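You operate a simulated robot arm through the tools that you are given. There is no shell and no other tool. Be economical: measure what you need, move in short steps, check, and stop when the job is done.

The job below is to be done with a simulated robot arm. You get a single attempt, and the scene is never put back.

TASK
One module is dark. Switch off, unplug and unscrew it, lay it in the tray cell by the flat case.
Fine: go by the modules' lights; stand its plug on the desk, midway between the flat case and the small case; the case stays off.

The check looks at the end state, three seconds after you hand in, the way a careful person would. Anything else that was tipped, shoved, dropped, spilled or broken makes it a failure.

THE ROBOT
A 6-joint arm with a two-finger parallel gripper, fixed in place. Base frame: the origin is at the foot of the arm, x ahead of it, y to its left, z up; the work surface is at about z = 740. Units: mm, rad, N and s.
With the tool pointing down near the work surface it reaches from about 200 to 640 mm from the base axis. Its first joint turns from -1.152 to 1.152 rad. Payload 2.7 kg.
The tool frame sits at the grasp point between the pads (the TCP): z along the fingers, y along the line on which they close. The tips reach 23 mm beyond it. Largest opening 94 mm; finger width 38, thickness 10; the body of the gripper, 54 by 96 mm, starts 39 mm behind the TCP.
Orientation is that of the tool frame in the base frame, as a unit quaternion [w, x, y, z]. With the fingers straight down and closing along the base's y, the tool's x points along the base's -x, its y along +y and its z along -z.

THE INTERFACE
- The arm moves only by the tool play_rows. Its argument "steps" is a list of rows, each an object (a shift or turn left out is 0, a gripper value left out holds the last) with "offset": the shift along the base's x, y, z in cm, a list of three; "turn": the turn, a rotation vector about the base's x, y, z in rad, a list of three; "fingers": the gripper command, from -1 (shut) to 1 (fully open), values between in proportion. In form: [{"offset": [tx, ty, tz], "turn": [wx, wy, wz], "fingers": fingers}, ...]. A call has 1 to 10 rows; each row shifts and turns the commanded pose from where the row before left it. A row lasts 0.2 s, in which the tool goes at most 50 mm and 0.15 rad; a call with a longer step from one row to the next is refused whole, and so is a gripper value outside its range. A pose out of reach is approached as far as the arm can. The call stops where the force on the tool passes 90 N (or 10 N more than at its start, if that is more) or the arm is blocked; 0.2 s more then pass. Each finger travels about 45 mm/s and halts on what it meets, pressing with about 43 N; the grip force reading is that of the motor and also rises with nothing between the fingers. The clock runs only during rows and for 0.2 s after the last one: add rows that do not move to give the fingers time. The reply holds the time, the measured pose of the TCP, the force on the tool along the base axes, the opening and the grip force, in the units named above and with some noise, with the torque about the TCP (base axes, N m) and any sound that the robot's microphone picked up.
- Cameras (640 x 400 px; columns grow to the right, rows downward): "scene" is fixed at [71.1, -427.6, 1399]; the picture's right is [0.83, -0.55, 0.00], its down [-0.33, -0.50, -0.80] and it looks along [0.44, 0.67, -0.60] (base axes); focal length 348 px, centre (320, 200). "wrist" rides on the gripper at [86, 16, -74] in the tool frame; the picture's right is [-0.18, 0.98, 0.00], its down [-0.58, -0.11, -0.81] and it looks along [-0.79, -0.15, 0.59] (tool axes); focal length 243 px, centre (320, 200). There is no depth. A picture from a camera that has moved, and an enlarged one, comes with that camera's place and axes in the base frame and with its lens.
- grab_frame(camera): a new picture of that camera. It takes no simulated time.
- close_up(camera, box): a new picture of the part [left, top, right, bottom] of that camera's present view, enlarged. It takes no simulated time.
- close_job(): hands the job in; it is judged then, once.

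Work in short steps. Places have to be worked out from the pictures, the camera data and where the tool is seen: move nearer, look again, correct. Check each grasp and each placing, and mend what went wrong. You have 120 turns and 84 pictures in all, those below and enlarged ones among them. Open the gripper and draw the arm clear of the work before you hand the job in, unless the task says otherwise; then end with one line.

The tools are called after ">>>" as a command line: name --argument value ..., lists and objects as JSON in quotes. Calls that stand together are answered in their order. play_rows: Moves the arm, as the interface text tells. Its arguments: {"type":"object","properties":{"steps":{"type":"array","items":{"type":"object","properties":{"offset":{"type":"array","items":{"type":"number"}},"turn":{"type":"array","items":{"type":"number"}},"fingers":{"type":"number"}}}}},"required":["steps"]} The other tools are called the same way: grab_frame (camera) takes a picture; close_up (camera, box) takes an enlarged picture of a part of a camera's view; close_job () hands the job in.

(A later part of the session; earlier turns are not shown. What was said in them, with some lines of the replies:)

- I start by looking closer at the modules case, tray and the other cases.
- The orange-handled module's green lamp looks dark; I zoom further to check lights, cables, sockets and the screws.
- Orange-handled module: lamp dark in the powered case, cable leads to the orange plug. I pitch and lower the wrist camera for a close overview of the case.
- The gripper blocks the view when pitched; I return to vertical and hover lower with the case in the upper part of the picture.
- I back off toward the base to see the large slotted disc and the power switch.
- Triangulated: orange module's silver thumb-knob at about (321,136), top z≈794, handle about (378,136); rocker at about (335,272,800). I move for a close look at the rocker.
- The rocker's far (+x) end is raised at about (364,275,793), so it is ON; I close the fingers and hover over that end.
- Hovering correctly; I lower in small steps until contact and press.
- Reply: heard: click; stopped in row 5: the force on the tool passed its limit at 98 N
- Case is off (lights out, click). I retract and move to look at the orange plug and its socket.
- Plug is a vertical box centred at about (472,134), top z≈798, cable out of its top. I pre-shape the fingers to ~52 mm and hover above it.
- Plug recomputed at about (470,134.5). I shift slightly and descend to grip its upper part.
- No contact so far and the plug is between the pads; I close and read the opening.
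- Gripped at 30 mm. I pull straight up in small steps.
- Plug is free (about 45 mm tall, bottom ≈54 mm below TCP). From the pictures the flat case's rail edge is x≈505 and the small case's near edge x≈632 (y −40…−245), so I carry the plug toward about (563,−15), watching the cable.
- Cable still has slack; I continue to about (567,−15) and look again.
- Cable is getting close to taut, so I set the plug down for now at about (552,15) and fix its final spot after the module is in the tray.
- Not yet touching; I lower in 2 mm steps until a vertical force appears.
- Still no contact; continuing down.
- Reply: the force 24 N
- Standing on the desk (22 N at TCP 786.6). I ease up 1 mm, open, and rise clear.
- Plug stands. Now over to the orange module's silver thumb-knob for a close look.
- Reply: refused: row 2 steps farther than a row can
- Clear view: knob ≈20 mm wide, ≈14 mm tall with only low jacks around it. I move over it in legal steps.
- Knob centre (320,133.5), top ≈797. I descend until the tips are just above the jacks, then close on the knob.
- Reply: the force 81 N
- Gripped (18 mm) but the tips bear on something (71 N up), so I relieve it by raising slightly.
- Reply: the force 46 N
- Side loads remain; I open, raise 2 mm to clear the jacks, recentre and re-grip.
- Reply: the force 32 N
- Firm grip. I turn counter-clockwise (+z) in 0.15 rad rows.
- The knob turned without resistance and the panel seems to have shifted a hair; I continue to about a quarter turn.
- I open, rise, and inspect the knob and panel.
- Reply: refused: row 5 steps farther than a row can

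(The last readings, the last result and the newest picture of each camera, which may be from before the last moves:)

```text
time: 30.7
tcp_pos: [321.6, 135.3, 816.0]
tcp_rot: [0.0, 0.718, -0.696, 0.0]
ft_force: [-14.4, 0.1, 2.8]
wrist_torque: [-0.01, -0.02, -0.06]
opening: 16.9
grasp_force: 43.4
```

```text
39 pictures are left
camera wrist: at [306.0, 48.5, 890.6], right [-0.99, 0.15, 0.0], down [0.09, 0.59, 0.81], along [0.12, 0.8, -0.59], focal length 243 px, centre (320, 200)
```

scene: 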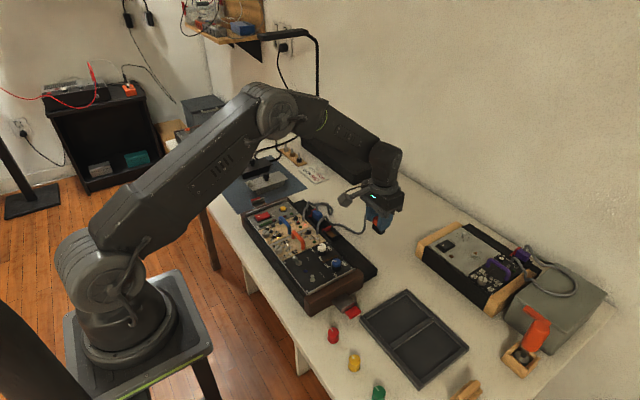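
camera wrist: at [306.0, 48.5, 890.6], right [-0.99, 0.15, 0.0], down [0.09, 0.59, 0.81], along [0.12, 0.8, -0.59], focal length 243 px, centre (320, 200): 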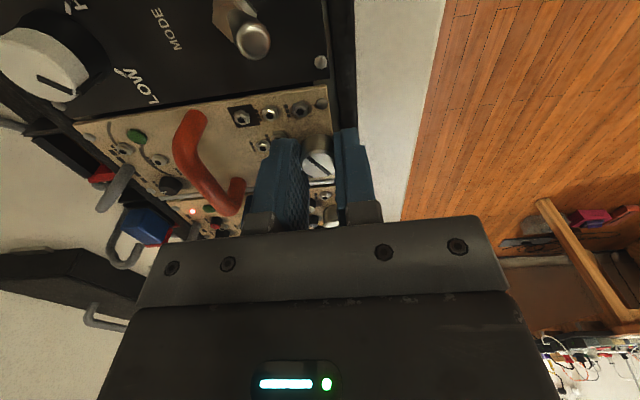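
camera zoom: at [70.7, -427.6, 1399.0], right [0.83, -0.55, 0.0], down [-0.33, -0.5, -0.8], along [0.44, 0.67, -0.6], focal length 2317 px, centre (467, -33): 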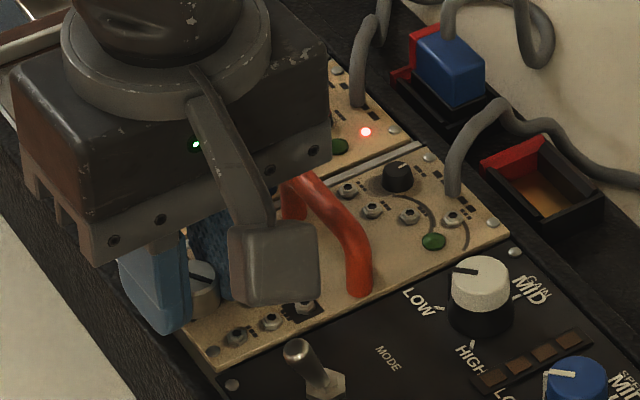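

Same, with legal steps.

>>> play_rows --steps '[{"fingers": -0.2}, {}, {"offset": [0, 0, 2]}, {"offset": [0, 0, 4]}, {"offset": [3, 0, 3]}, {"offset": [3, 0, 0], "fingers": 0.3}, {}]'

```text
time: 32.3
tcp_pos: [379.4, 135.9, 909.5]
tcp_rot: [-0.001, 0.717, -0.697, 0.0]
ft_force: [-0.2, 0.3, 0.1]
wrist_torque: [-0.02, 0.0, 0.01]
opening: 60.9
grasp_force: 0.2
```

>>> close_up --camera "scene" --box '[250, 205, 346, 265]'

>>> close_up --camera "wrist" --box '[200, 30, 440, 180]'

```text
6.67 times, centred on (298, 235) of scene
camera zoom: at [71.1, -427.6, 1399.0], right [0.83, -0.55, 0.0], down [-0.33, -0.5, -0.8], along [0.44, 0.67, -0.6], focal length 2317 px, centre (467, -33)
```

zoom: 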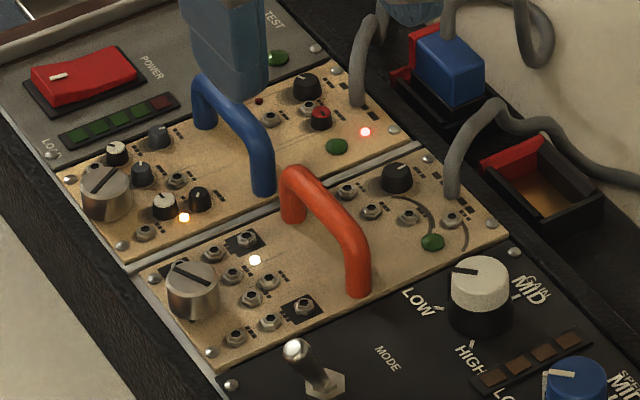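

```text
2.67 times, centred on (320, 105) of wrist
camera zoom: at [364.5, 48.9, 982.3], right [-0.99, 0.16, 0.0], down [0.09, 0.58, 0.81], along [0.13, 0.8, -0.59], focal length 647 px, centre (320, 453)
```

zoom: 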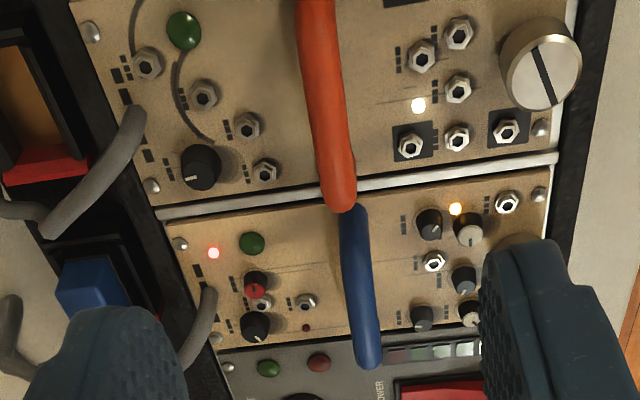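

Slot turned 90°, but the knob has not visibly risen, so it is likely a multi-turn screw. I regrip and turn on another quarter, watching readings.

>>> play_rows --steps '[{"offset": [-3, -0.1, -3], "fingers": -0.2}, {"offset": [-2.8, 0, -3]}, {"offset": [0, 0, -2.3]}, {"offset": [0, 0, -1.1]}, {"fingers": -1}, {}, {}]'

```text
time: 33.9
tcp_pos: [321.3, 136.1, 812.7]
tcp_rot: [0.002, 0.717, -0.697, -0.001]
ft_force: [-42.7, 15.3, 53.9]
wrist_torque: [1.54, 0.69, -0.23]
opening: 17.4
grasp_force: 42.8
```

Tips bear on a jack again; I release, raise 4 mm and regrip, then turn.

>>> play_rows --steps '[{"fingers": -0.3}, {"offset": [-0.1, -0.1, 0.5]}, {"fingers": -1}, {}, {}]'

```text
time: 35.1
tcp_pos: [322.1, 133.5, 817.1]
tcp_rot: [0.003, 0.716, -0.698, 0.0]
ft_force: [-8.2, -2.0, -2.0]
wrist_torque: [-0.06, 0.53, 0.0]
opening: 17.0
grasp_force: 43.1
```

>>> play_rows --steps '[{"turn": [0, 0, 0.15]}, {"turn": [0, 0, 0.15]}, {"turn": [0, 0, 0.15]}, {"turn": [0, 0, 0.15]}, {"turn": [0, 0, 0.15]}, {"turn": [0, 0, 0.15]}, {"turn": [0, 0, 0.15]}, {"turn": [0, 0, 0.15]}, {"turn": [0, 0, 0.15]}, {"turn": [0, 0, 0.15]}]'

```text
time: 37.3
tcp_pos: [324.2, 133.0, 818.7]
tcp_rot: [-0.001, 1.0, -0.02, 0.004]
ft_force: [0.0, -1.1, -0.8]
wrist_torque: [-0.01, -0.02, -0.22]
opening: 17.1
grasp_force: 43.3
```

I open and look at the knob from the scene camera.

>>> play_rows --steps '[{"fingers": -0.2}, {}, {"offset": [0, 0, 3]}, {"offset": [0, 2, 4]}, {"offset": [0, 4, 2]}, {}]'

>>> close_up --camera "scene" --box '[258, 220, 318, 260]'

```text
time: 38.7
tcp_pos: [321.9, 193.5, 905.9]
tcp_rot: [-0.001, 1.0, -0.022, 0.0]
ft_force: [0.1, 0.4, -0.2]
wrist_torque: [-0.01, -0.02, -0.02]
opening: 37.7
grasp_force: 0.0
```

```text
10.00 times, centred on (288, 240) of scene
camera zoom: at [71.1, -427.5, 1399.0], right [0.83, -0.55, 0.0], down [-0.33, -0.5, -0.8], along [0.44, 0.67, -0.6], focal length 3475 px, centre (640, -200)
```

zoom: 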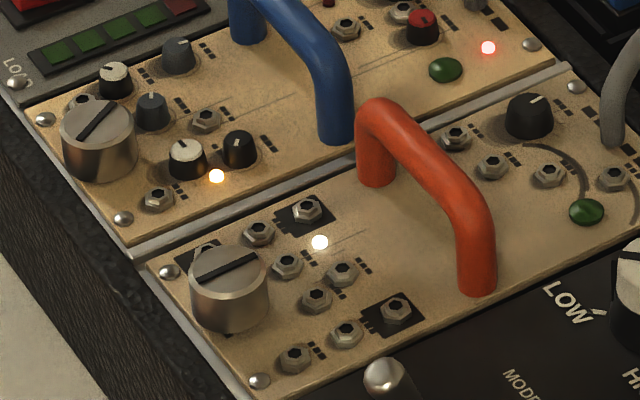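

Relative to its panel screws the knob has now risen ~3 mm and the module sits ~1 mm shifted, so it seems loose. I go to the handle (bar along y at x≈376, y≈131, top ≈811) with the fingers closing along x for a gentle lift test.

>>> play_rows --steps '[{"offset": [0.6, -0.6, 0], "turn": [0, 0, -0.15], "fingers": -0.35}, {"offset": [0.6, -0.6, 0], "turn": [0, 0, -0.15]}, {"offset": [0.6, -0.6, 0], "turn": [0, 0, -0.15]}, {"offset": [0.6, -0.6, 0], "turn": [0, 0, -0.15]}, {"offset": [0.6, -0.7, 0], "turn": [0, 0, -0.15]}, {"offset": [0.6, -0.7, 0], "turn": [0, 0, -0.15]}, {"offset": [0.6, -0.7, 0], "turn": [0, 0, -0.15]}, {"offset": [0.6, -0.7, -1], "turn": [0, 0, -0.15]}, {"offset": [0.6, -0.7, -2], "turn": [0, 0, -0.15]}, {"offset": [0, -0.3, -2], "turn": [0, 0, -0.15]}]'

>>> close_up --camera "wrist" --box '[200, 30, 440, 180]'

```text
time: 40.9
tcp_pos: [379.0, 132.9, 856.4]
tcp_rot: [-0.001, 0.716, -0.698, -0.001]
ft_force: [1.0, -0.1, 0.3]
wrist_torque: [0.02, 0.02, -0.02]
opening: 30.5
grasp_force: 0.0
```

```text
2.67 times, centred on (320, 105) of wrist
camera zoom: at [362.7, 45.3, 930.5], right [-0.99, 0.16, 0.0], down [0.09, 0.58, 0.81], along [0.13, 0.8, -0.59], focal length 647 px, centre (320, 453)
```

zoom: 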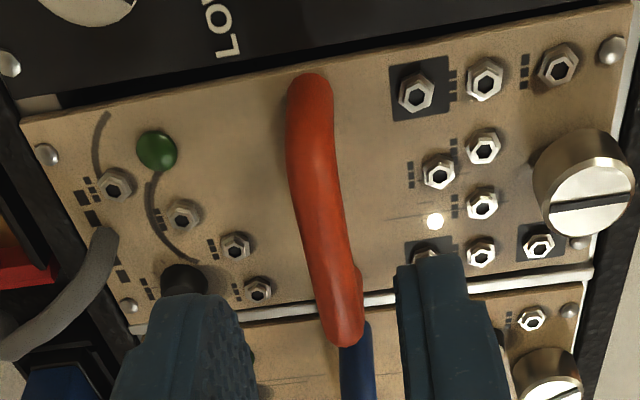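

Handle bar centre ≈(375,129). I centre on it, descend and close.

>>> play_rows --steps '[{"offset": [-0.35, -0.35, -1.5]}, {"offset": [0, 0, -1.5]}, {"offset": [0, 0, -1.2]}, {"fingers": -1}, {}, {}, {}]'

```text
time: 42.5
tcp_pos: [374.5, 126.8, 816.7]
tcp_rot: [-0.001, 0.717, -0.697, 0.001]
ft_force: [3.3, -3.5, -0.1]
wrist_torque: [-0.01, 0.03, -0.29]
opening: 9.6
grasp_force: 43.0
```

Gripped (9.6 mm bar). Gentle 3 mm lift test, checking the force.

>>> play_rows --steps '[{"offset": [0, 0, 0.2]}, {"offset": [0, 0, 0.1]}, {}]'

```text
time: 43.3
tcp_pos: [373.6, 126.4, 819.4]
tcp_rot: [-0.001, 0.718, -0.696, 0.0]
ft_force: [3.1, 0.1, -1.9]
wrist_torque: [-0.04, -0.17, -0.16]
opening: 9.9
grasp_force: 43.0
```

Only ~2 N: it seems free. A further 8 mm, then look.

>>> play_rows --steps '[{"offset": [0, 0, 0.4]}, {"offset": [0, 0, 0.4]}, {}]'

>>> close_up --camera "scene" --box '[250, 200, 346, 260]'

```text
time: 44.1
tcp_pos: [374.0, 127.9, 826.1]
tcp_rot: [-0.001, 0.716, -0.698, 0.0]
ft_force: [0.2, 1.0, -0.5]
wrist_torque: [-0.01, 0.0, 0.02]
opening: 9.7
grasp_force: 43.0
```

```text
6.67 times, centred on (298, 230) of scene
camera zoom: at [71.1, -427.5, 1399.0], right [0.83, -0.55, 0.0], down [-0.33, -0.5, -0.8], along [0.44, 0.67, -0.6], focal length 2317 px, centre (467, 0)
```

zoom: 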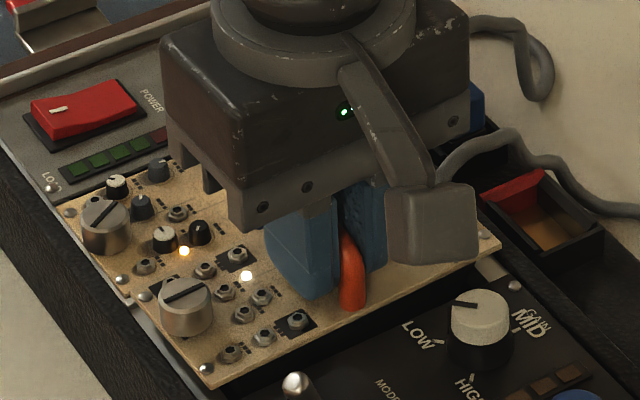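

Module is free. I lift it straight up further and look at its body and the cable.

>>> play_rows --steps '[{"offset": [0, 0, 1.5]}, {"offset": [0, 0, 1.5]}, {"offset": [0, 0, 1.5]}, {"offset": [0, 0, 1.0]}, {}]'

>>> close_up --camera "scene" --box '[250, 180, 410, 280]'

```text
time: 45.3
tcp_pos: [373.1, 127.6, 881.5]
tcp_rot: [0.0, 0.716, -0.698, 0.0]
ft_force: [0.4, -0.4, -1.2]
wrist_torque: [-0.04, 0.01, -0.01]
opening: 9.7
grasp_force: 43.1
```

```text
4.00 times, centred on (330, 230) of scene
camera zoom: at [71.1, -427.6, 1399.0], right [0.83, -0.55, 0.0], down [-0.33, -0.5, -0.8], along [0.44, 0.67, -0.6], focal length 1390 px, centre (280, 80)
```

zoom: 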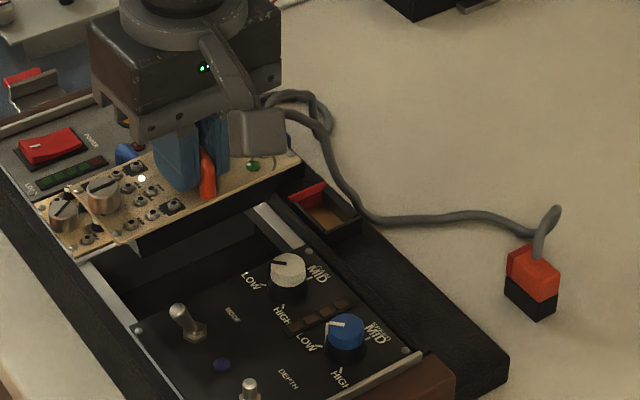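

The module hangs level with plenty of cable. Panel ≈128×62 mm, centred ≈(+3,+6) from the TCP. I measure the tray closely.

>>> close_up --camera "scene" --box '[350, 285, 478, 365]'

```text
5.00 times, centred on (414, 325) of scene
camera zoom: at [71.1, -427.6, 1399.0], right [0.83, -0.55, 0.0], down [-0.33, -0.5, -0.8], along [0.44, 0.67, -0.6], focal length 1738 px, centre (-150, -425)
```

zoom: 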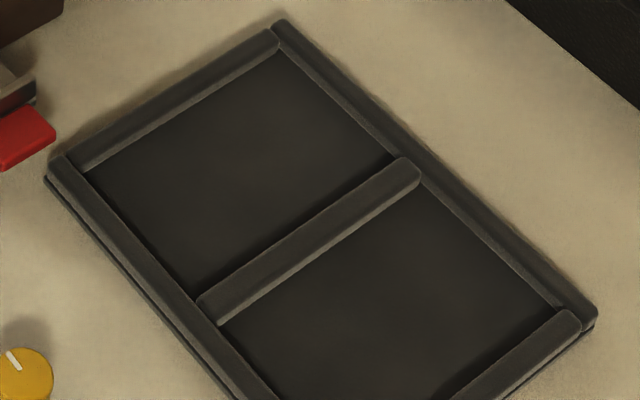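

Cell by the flat case: inner ≈ x 396–512, y −186…−113, centre (454,−150); the panel flange will rest across it with the body inside. I carry the module there at height.

>>> play_rows --steps '[{"offset": [1.2, -4.0, 0]}, {"offset": [1.2, -4.0, 0]}, {"offset": [1.2, -4.0, 0]}, {"offset": [1.2, -4.0, 0]}, {"offset": [1.2, -4.0, 0]}, {"offset": [1.0, -4.0, 0]}, {"offset": [0.8, -4.0, 0]}, {}]'

>>> close_up --camera "scene" --box '[320, 220, 480, 320]'

```text
time: 47.1
tcp_pos: [450.8, -153.9, 883.5]
tcp_rot: [0.0, 0.717, -0.697, 0.0]
ft_force: [-0.9, -0.2, -2.3]
wrist_torque: [-0.03, -0.01, 0.0]
opening: 9.4
grasp_force: 42.8
```

```text
4.00 times, centred on (400, 270) of scene
camera zoom: at [71.1, -427.6, 1399.0], right [0.83, -0.55, 0.0], down [-0.33, -0.5, -0.8], along [0.44, 0.67, -0.6], focal length 1390 px, centre (0, -80)
```

zoom: 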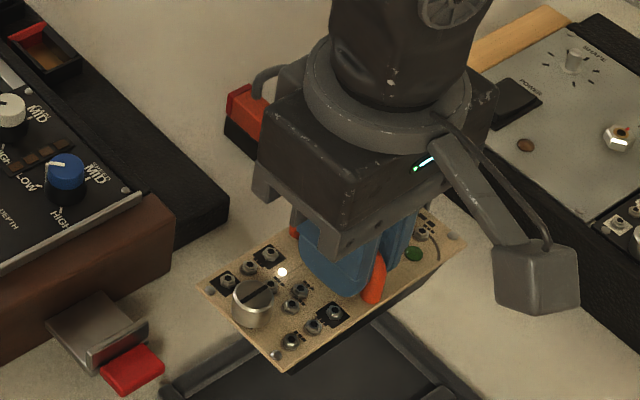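

Module panel is at x 391–518, y −176…−116, i.e. centred within 4 mm of the cell. I shift 4 mm and lower.

>>> play_rows --steps '[{"offset": [0, -0.4, -2]}, {"offset": [0, 0, -2]}, {"offset": [0, 0, -1.5]}, {}]'

>>> close_up --camera "scene" --box '[350, 255, 478, 335]'

```text
time: 48.1
tcp_pos: [451.7, -155.4, 826.9]
tcp_rot: [-0.001, 0.717, -0.697, 0.001]
ft_force: [0.6, -0.9, -1.3]
wrist_torque: [-0.02, 0.0, 0.02]
opening: 9.7
grasp_force: 42.5
```

```text
5.00 times, centred on (414, 295) of scene
camera zoom: at [71.1, -427.6, 1399.0], right [0.83, -0.55, 0.0], down [-0.33, -0.5, -0.8], along [0.44, 0.67, -0.6], focal length 1738 px, centre (-150, -275)
```

zoom: 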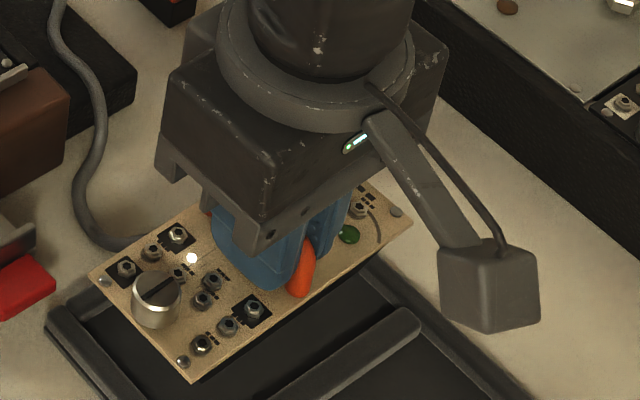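

Aligned; I continue lowering with small steps until it seats.

>>> play_rows --steps '[{"offset": [0, 0, -1]}, {"offset": [0, 0, -0.8]}, {"offset": [0, 0, -0.4]}, {"offset": [0, 0, -0.3]}, {}]'

>>> close_up --camera "scene" --box '[350, 265, 478, 345]'

```text
time: 49.3
tcp_pos: [451.4, -156.1, 802.9]
tcp_rot: [-0.001, 0.717, -0.697, 0.0]
ft_force: [-0.3, 0.4, -0.8]
wrist_torque: [-0.01, 0.0, 0.01]
opening: 9.4
grasp_force: 42.6
```

```text
5.00 times, centred on (414, 305) of scene
camera zoom: at [71.1, -427.6, 1399.0], right [0.83, -0.55, 0.0], down [-0.33, -0.5, -0.8], along [0.44, 0.67, -0.6], focal length 1738 px, centre (-150, -325)
```

zoom: 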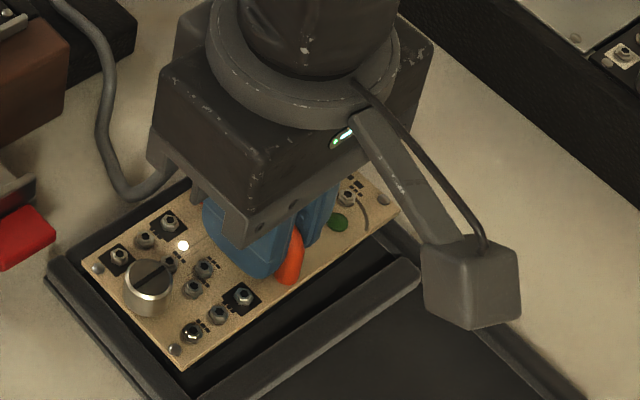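

Well centred (panel ≈ 389–518 × −180…−118). Continue in 3 mm steps to seat.

>>> play_rows --steps '[{"offset": [0, 0, -0.3]}, {"offset": [0, 0, -0.3]}, {"offset": [0, 0, -0.2]}, {}]'

```text
time: 50.3
tcp_pos: [451.4, -156.7, 797.7]
tcp_rot: [-0.002, 0.717, -0.697, 0.002]
ft_force: [-14.8, 7.1, 40.5]
wrist_torque: [-0.26, 0.42, -0.19]
opening: 9.6
grasp_force: 42.8
```

Contact (40 N) at TCP 798. I ease up 1 mm and check whether it sits in the cell, level.

>>> play_rows --steps '[{"offset": [0, 0, 0.15]}, {}]'

>>> close_up --camera "scene" --box '[350, 280, 446, 340]'

>>> grab_frame --camera "wrist"

```text
time: 50.9
tcp_pos: [450.6, -157.3, 797.1]
tcp_rot: [-0.002, 0.718, -0.696, 0.002]
ft_force: [-3.0, -3.2, 23.4]
wrist_torque: [-0.54, 0.22, -0.11]
opening: 9.8
grasp_force: 43.0
```

```text
6.67 times, centred on (398, 310) of scene
camera zoom: at [70.7, -427.5, 1399.1], right [0.83, -0.55, 0.0], down [-0.33, -0.5, -0.8], along [0.44, 0.67, -0.6], focal length 2317 px, centre (-200, -533)
```

zoom: 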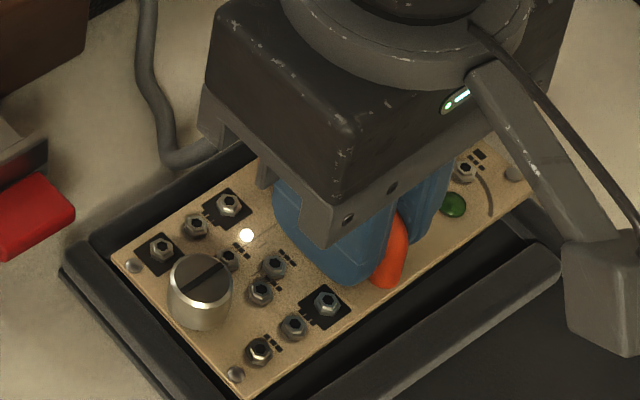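

```text
27 pictures are left
camera wrist: at [436.4, -244.5, 870.7], right [-0.99, 0.16, -0.01], down [0.09, 0.59, 0.81], along [0.13, 0.8, -0.59], focal length 243 px, centre (320, 200)
```

wrist: 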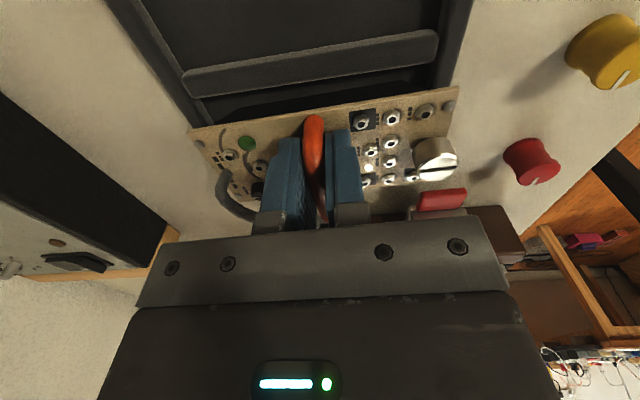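

It appears to sit inside the cell. I open the fingers a little and rise.

>>> play_rows --steps '[{"fingers": -0.5}, {}, {}, {"offset": [0, 0, 1.5]}, {"offset": [0, 0, 3]}, {"offset": [0, 0, 4]}, {"offset": [2, 3, 3]}, {}]'

>>> close_up --camera "scene" --box '[350, 275, 478, 355]'

```text
time: 52.7
tcp_pos: [470.6, -125.4, 911.0]
tcp_rot: [0.0, 0.718, -0.697, 0.0]
ft_force: [0.1, 0.4, -0.7]
wrist_torque: [0.02, 0.03, -0.01]
opening: 23.9
grasp_force: 0.1
```

```text
5.00 times, centred on (414, 315) of scene
camera zoom: at [71.1, -427.5, 1399.0], right [0.83, -0.55, 0.0], down [-0.33, -0.5, -0.8], along [0.44, 0.67, -0.6], focal length 1738 px, centre (-150, -375)
```

zoom: 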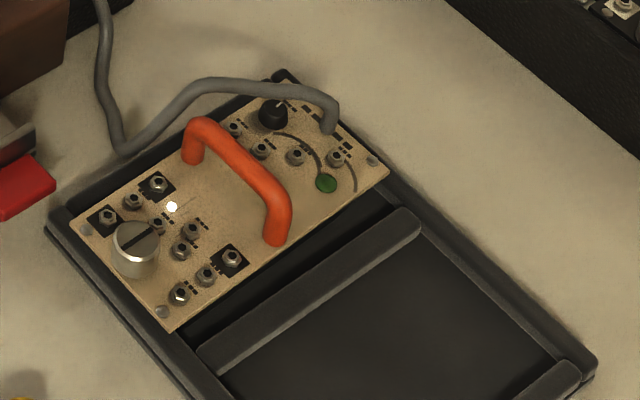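

Module lies in the cell. Now check the plug and overall state.

>>> close_up --camera "scene" --box '[310, 200, 502, 320]'

```text
3.33 times, centred on (406, 260) of scene
camera zoom: at [71.1, -427.5, 1399.0], right [0.83, -0.55, 0.0], down [-0.33, -0.5, -0.8], along [0.44, 0.67, -0.6], focal length 1158 px, centre (33, 0)
```

zoom: 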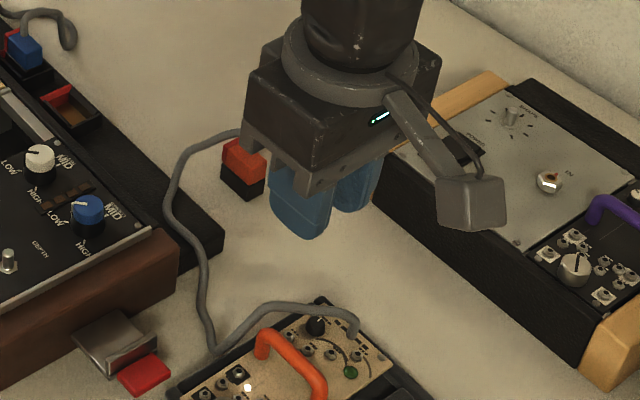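

Plug still upright at its interim spot. I turn back to the original yaw while moving over it.

>>> play_rows --steps '[{"offset": [0.82, 1.42, 0.5], "turn": [0, 0, -0.15], "fingers": 0.1}, {"offset": [0.82, 1.42, 0], "turn": [0, 0, -0.15]}, {"offset": [0.82, 1.42, 0], "turn": [0, 0, -0.15]}, {"offset": [0.82, 1.42, 0], "turn": [0, 0, -0.15]}, {"offset": [0.82, 1.42, 0], "turn": [0, 0, -0.15]}, {"offset": [0.82, 1.42, 0], "turn": [0, 0, -0.15]}, {"offset": [0.82, 1.42, 0], "turn": [0, 0, -0.15]}, {"offset": [0.82, 1.42, 0], "turn": [0, 0, -0.15]}, {"offset": [0.82, 1.42, 0], "turn": [0, 0, -0.15]}, {"offset": [0.7, 1.42, 0], "turn": [0, 0, -0.15]}]'

>>> play_rows --steps '[{"offset": [0, 0, -2], "turn": [0, 0, -0.1]}, {"offset": [0, 0, -2]}, {}]'

>>> grab_frame --camera "wrist"

>>> close_up --camera "scene" --box '[330, 190, 426, 250]'

```text
time: 54.9
tcp_pos: [553.3, 16.0, 915.0]
tcp_rot: [-0.001, -0.049, 0.999, 0.0]
ft_force: [-0.4, 0.0, 0.0]
wrist_torque: [-0.01, 0.02, -0.01]
opening: 51.7
grasp_force: 0.1
```

```text
time: 55.7
tcp_pos: [552.4, 14.5, 874.6]
tcp_rot: [0.0, 0.0, 1.0, -0.001]
ft_force: [0.2, 0.3, -0.6]
wrist_torque: [-0.01, 0.0, -0.01]
opening: 52.1
grasp_force: 0.2
```

```text
24 pictures are left
camera wrist: at [464.8, 30.8, 948.7], right [0.18, 0.98, 0.0], down [0.58, -0.11, 0.81], along [0.79, -0.15, -0.59], focal length 243 px, centre (320, 200)
```

wrist: 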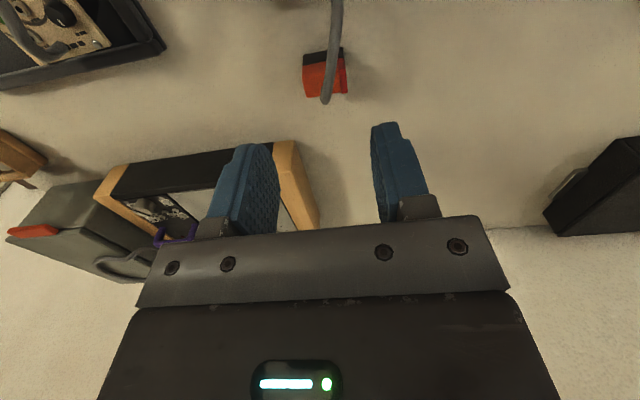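

```text
6.67 times, centred on (378, 220) of scene
camera zoom: at [71.1, -427.6, 1399.0], right [0.83, -0.55, 0.0], down [-0.33, -0.5, -0.8], along [0.44, 0.67, -0.6], focal length 2317 px, centre (-67, 67)
```

zoom: 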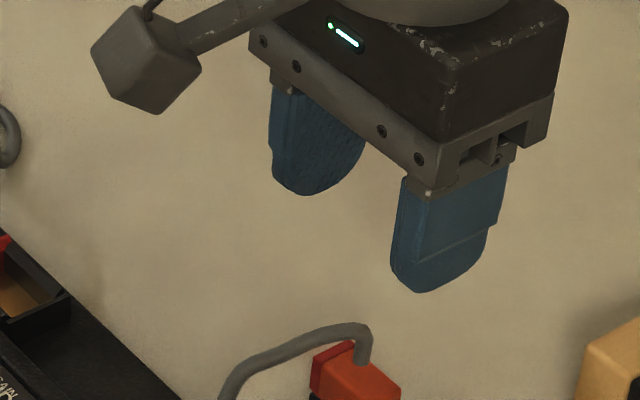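

Plug at ≈(553,18). Descend to the same grip height (788) and close.

>>> play_rows --steps '[{"offset": [0.1, 0.2, -3]}, {"offset": [0, 0, -3]}, {"offset": [0, 0, -1.5]}, {"offset": [0, 0, -0.9]}, {"fingers": -1}, {}, {}, {}]'

```text
time: 57.5
tcp_pos: [555.0, 16.7, 788.1]
tcp_rot: [0.001, 0.0, 1.0, -0.002]
ft_force: [0.2, -1.0, 0.4]
wrist_torque: [-0.01, 0.0, -0.01]
opening: 30.1
grasp_force: 43.0
```

Gripped. I lift 12 mm, carry to (568,−15) and lower.

>>> play_rows --steps '[{"offset": [0, 0, 1.2]}, {"offset": [0.7, -1.6, 0]}, {"offset": [0.7, -1.6, 0]}, {"offset": [0, 0, -0.6]}, {"offset": [0, 0, -0.4]}, {}]'

>>> close_up --camera "scene" --box '[310, 200, 502, 320]'

```text
time: 58.9
tcp_pos: [567.0, -14.8, 792.6]
tcp_rot: [0.0, 0.0, 1.0, -0.001]
ft_force: [0.6, 0.0, 0.0]
wrist_torque: [0.03, -0.01, -0.03]
opening: 30.2
grasp_force: 42.1
```

```text
3.33 times, centred on (406, 260) of scene
camera zoom: at [71.1, -427.6, 1399.0], right [0.83, -0.55, 0.0], down [-0.33, -0.5, -0.8], along [0.44, 0.67, -0.6], focal length 1158 px, centre (33, 0)
```

zoom: 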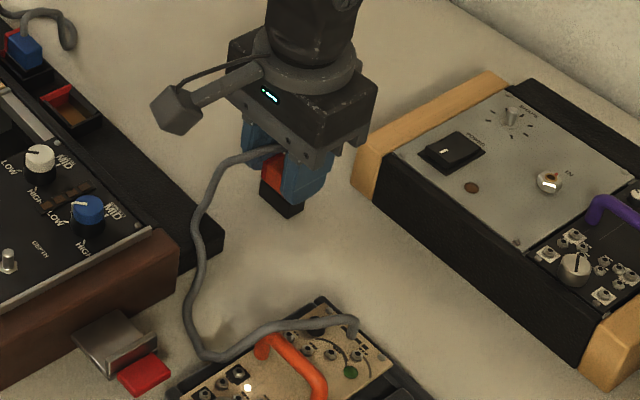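

It looks midway. Lower to contact.

>>> play_rows --steps '[{"offset": [0, 0, -0.2]}, {"offset": [0, 0, -0.2]}, {}]'

```text
time: 59.7
tcp_pos: [565.9, -14.9, 789.3]
tcp_rot: [0.0, 0.0, 1.0, -0.001]
ft_force: [-2.6, -1.0, 10.6]
wrist_torque: [0.03, 0.15, -0.01]
opening: 30.4
grasp_force: 42.7
```

Light contact (10 N). Open, rise and draw back.

>>> play_rows --steps '[{"fingers": 0.1}, {}, {}, {"offset": [0, 0, 1.5]}, {"offset": [0, 0, 4]}, {"offset": [0, 0, 4.5]}, {"offset": [0, 0, 4.5]}, {"offset": [-3, 2, 3]}, {"offset": [-3, 3, 2]}, {}]'

>>> grab_frame --camera "scene"

>>> close_up --camera "scene" --box '[310, 200, 502, 320]'

```text
time: 61.9
tcp_pos: [505.2, 37.7, 982.7]
tcp_rot: [0.001, 0.0, 1.0, -0.001]
ft_force: [0.2, 1.2, 0.1]
wrist_torque: [-0.04, 0.0, 0.01]
opening: 52.1
grasp_force: 0.2
```

```text
21 pictures are left
```

scene: 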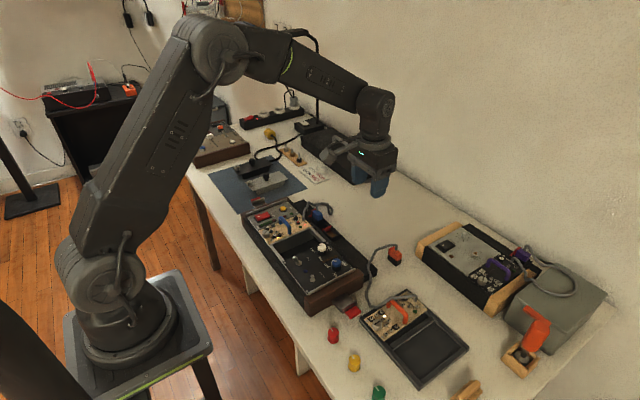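

```text
3.33 times, centred on (406, 260) of scene
camera zoom: at [71.1, -427.5, 1399.0], right [0.83, -0.55, 0.0], down [-0.33, -0.5, -0.8], along [0.44, 0.67, -0.6], focal length 1158 px, centre (33, 0)
```

zoom: 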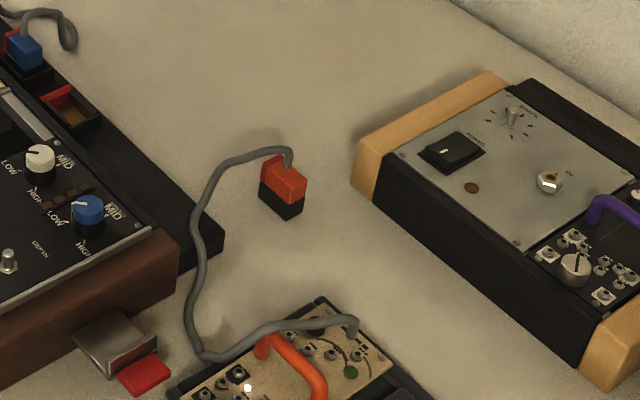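

Plug stands midway. One final closer check that the module lies flat and the case is off and unshifted.

>>> close_up --camera "scene" --box '[350, 285, 446, 345]'

>>> close_up --camera "scene" --box '[230, 180, 390, 280]'

```text
6.67 times, centred on (398, 315) of scene
camera zoom: at [71.1, -427.5, 1399.0], right [0.83, -0.55, 0.0], down [-0.33, -0.5, -0.8], along [0.44, 0.67, -0.6], focal length 2317 px, centre (-200, -567)
```

zoom: 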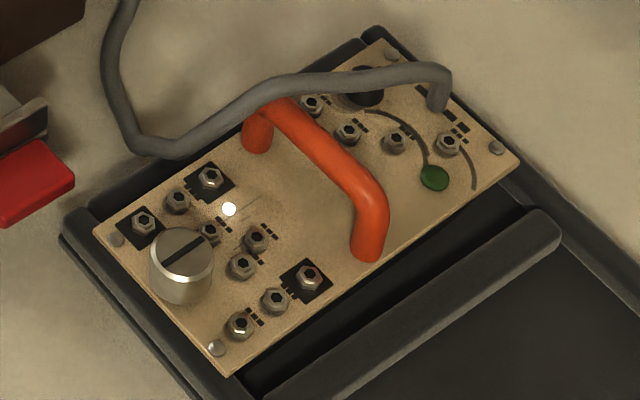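

```text
4.00 times, centred on (310, 230) of scene
camera zoom: at [71.1, -427.5, 1399.0], right [0.83, -0.55, 0.0], down [-0.33, -0.5, -0.8], along [0.44, 0.67, -0.6], focal length 1390 px, centre (360, 80)
```

zoom: 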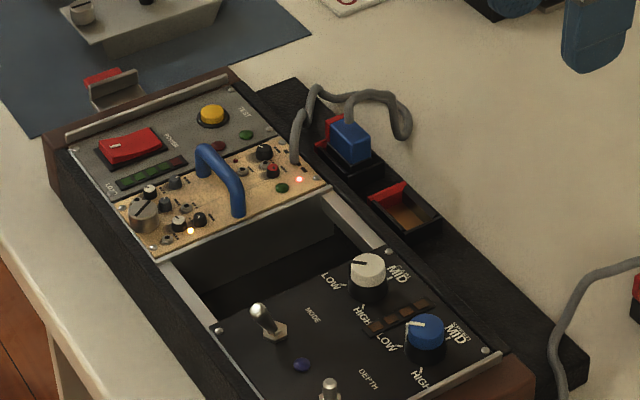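

Everything matches: case off, module flat in the cell by the flat case, plug standing midway, arm clear and gripper open. Handing in.

>>> close_job

```text
The job is handed in.
```

I switched off the flat case and left it off. The dark orange-handled module is unplugged, unscrewed and lying in the tray cell by the flat case; its plug stands on the desk about midway between the flat and small cases, and nothing else looked disturbed in the last pictures.
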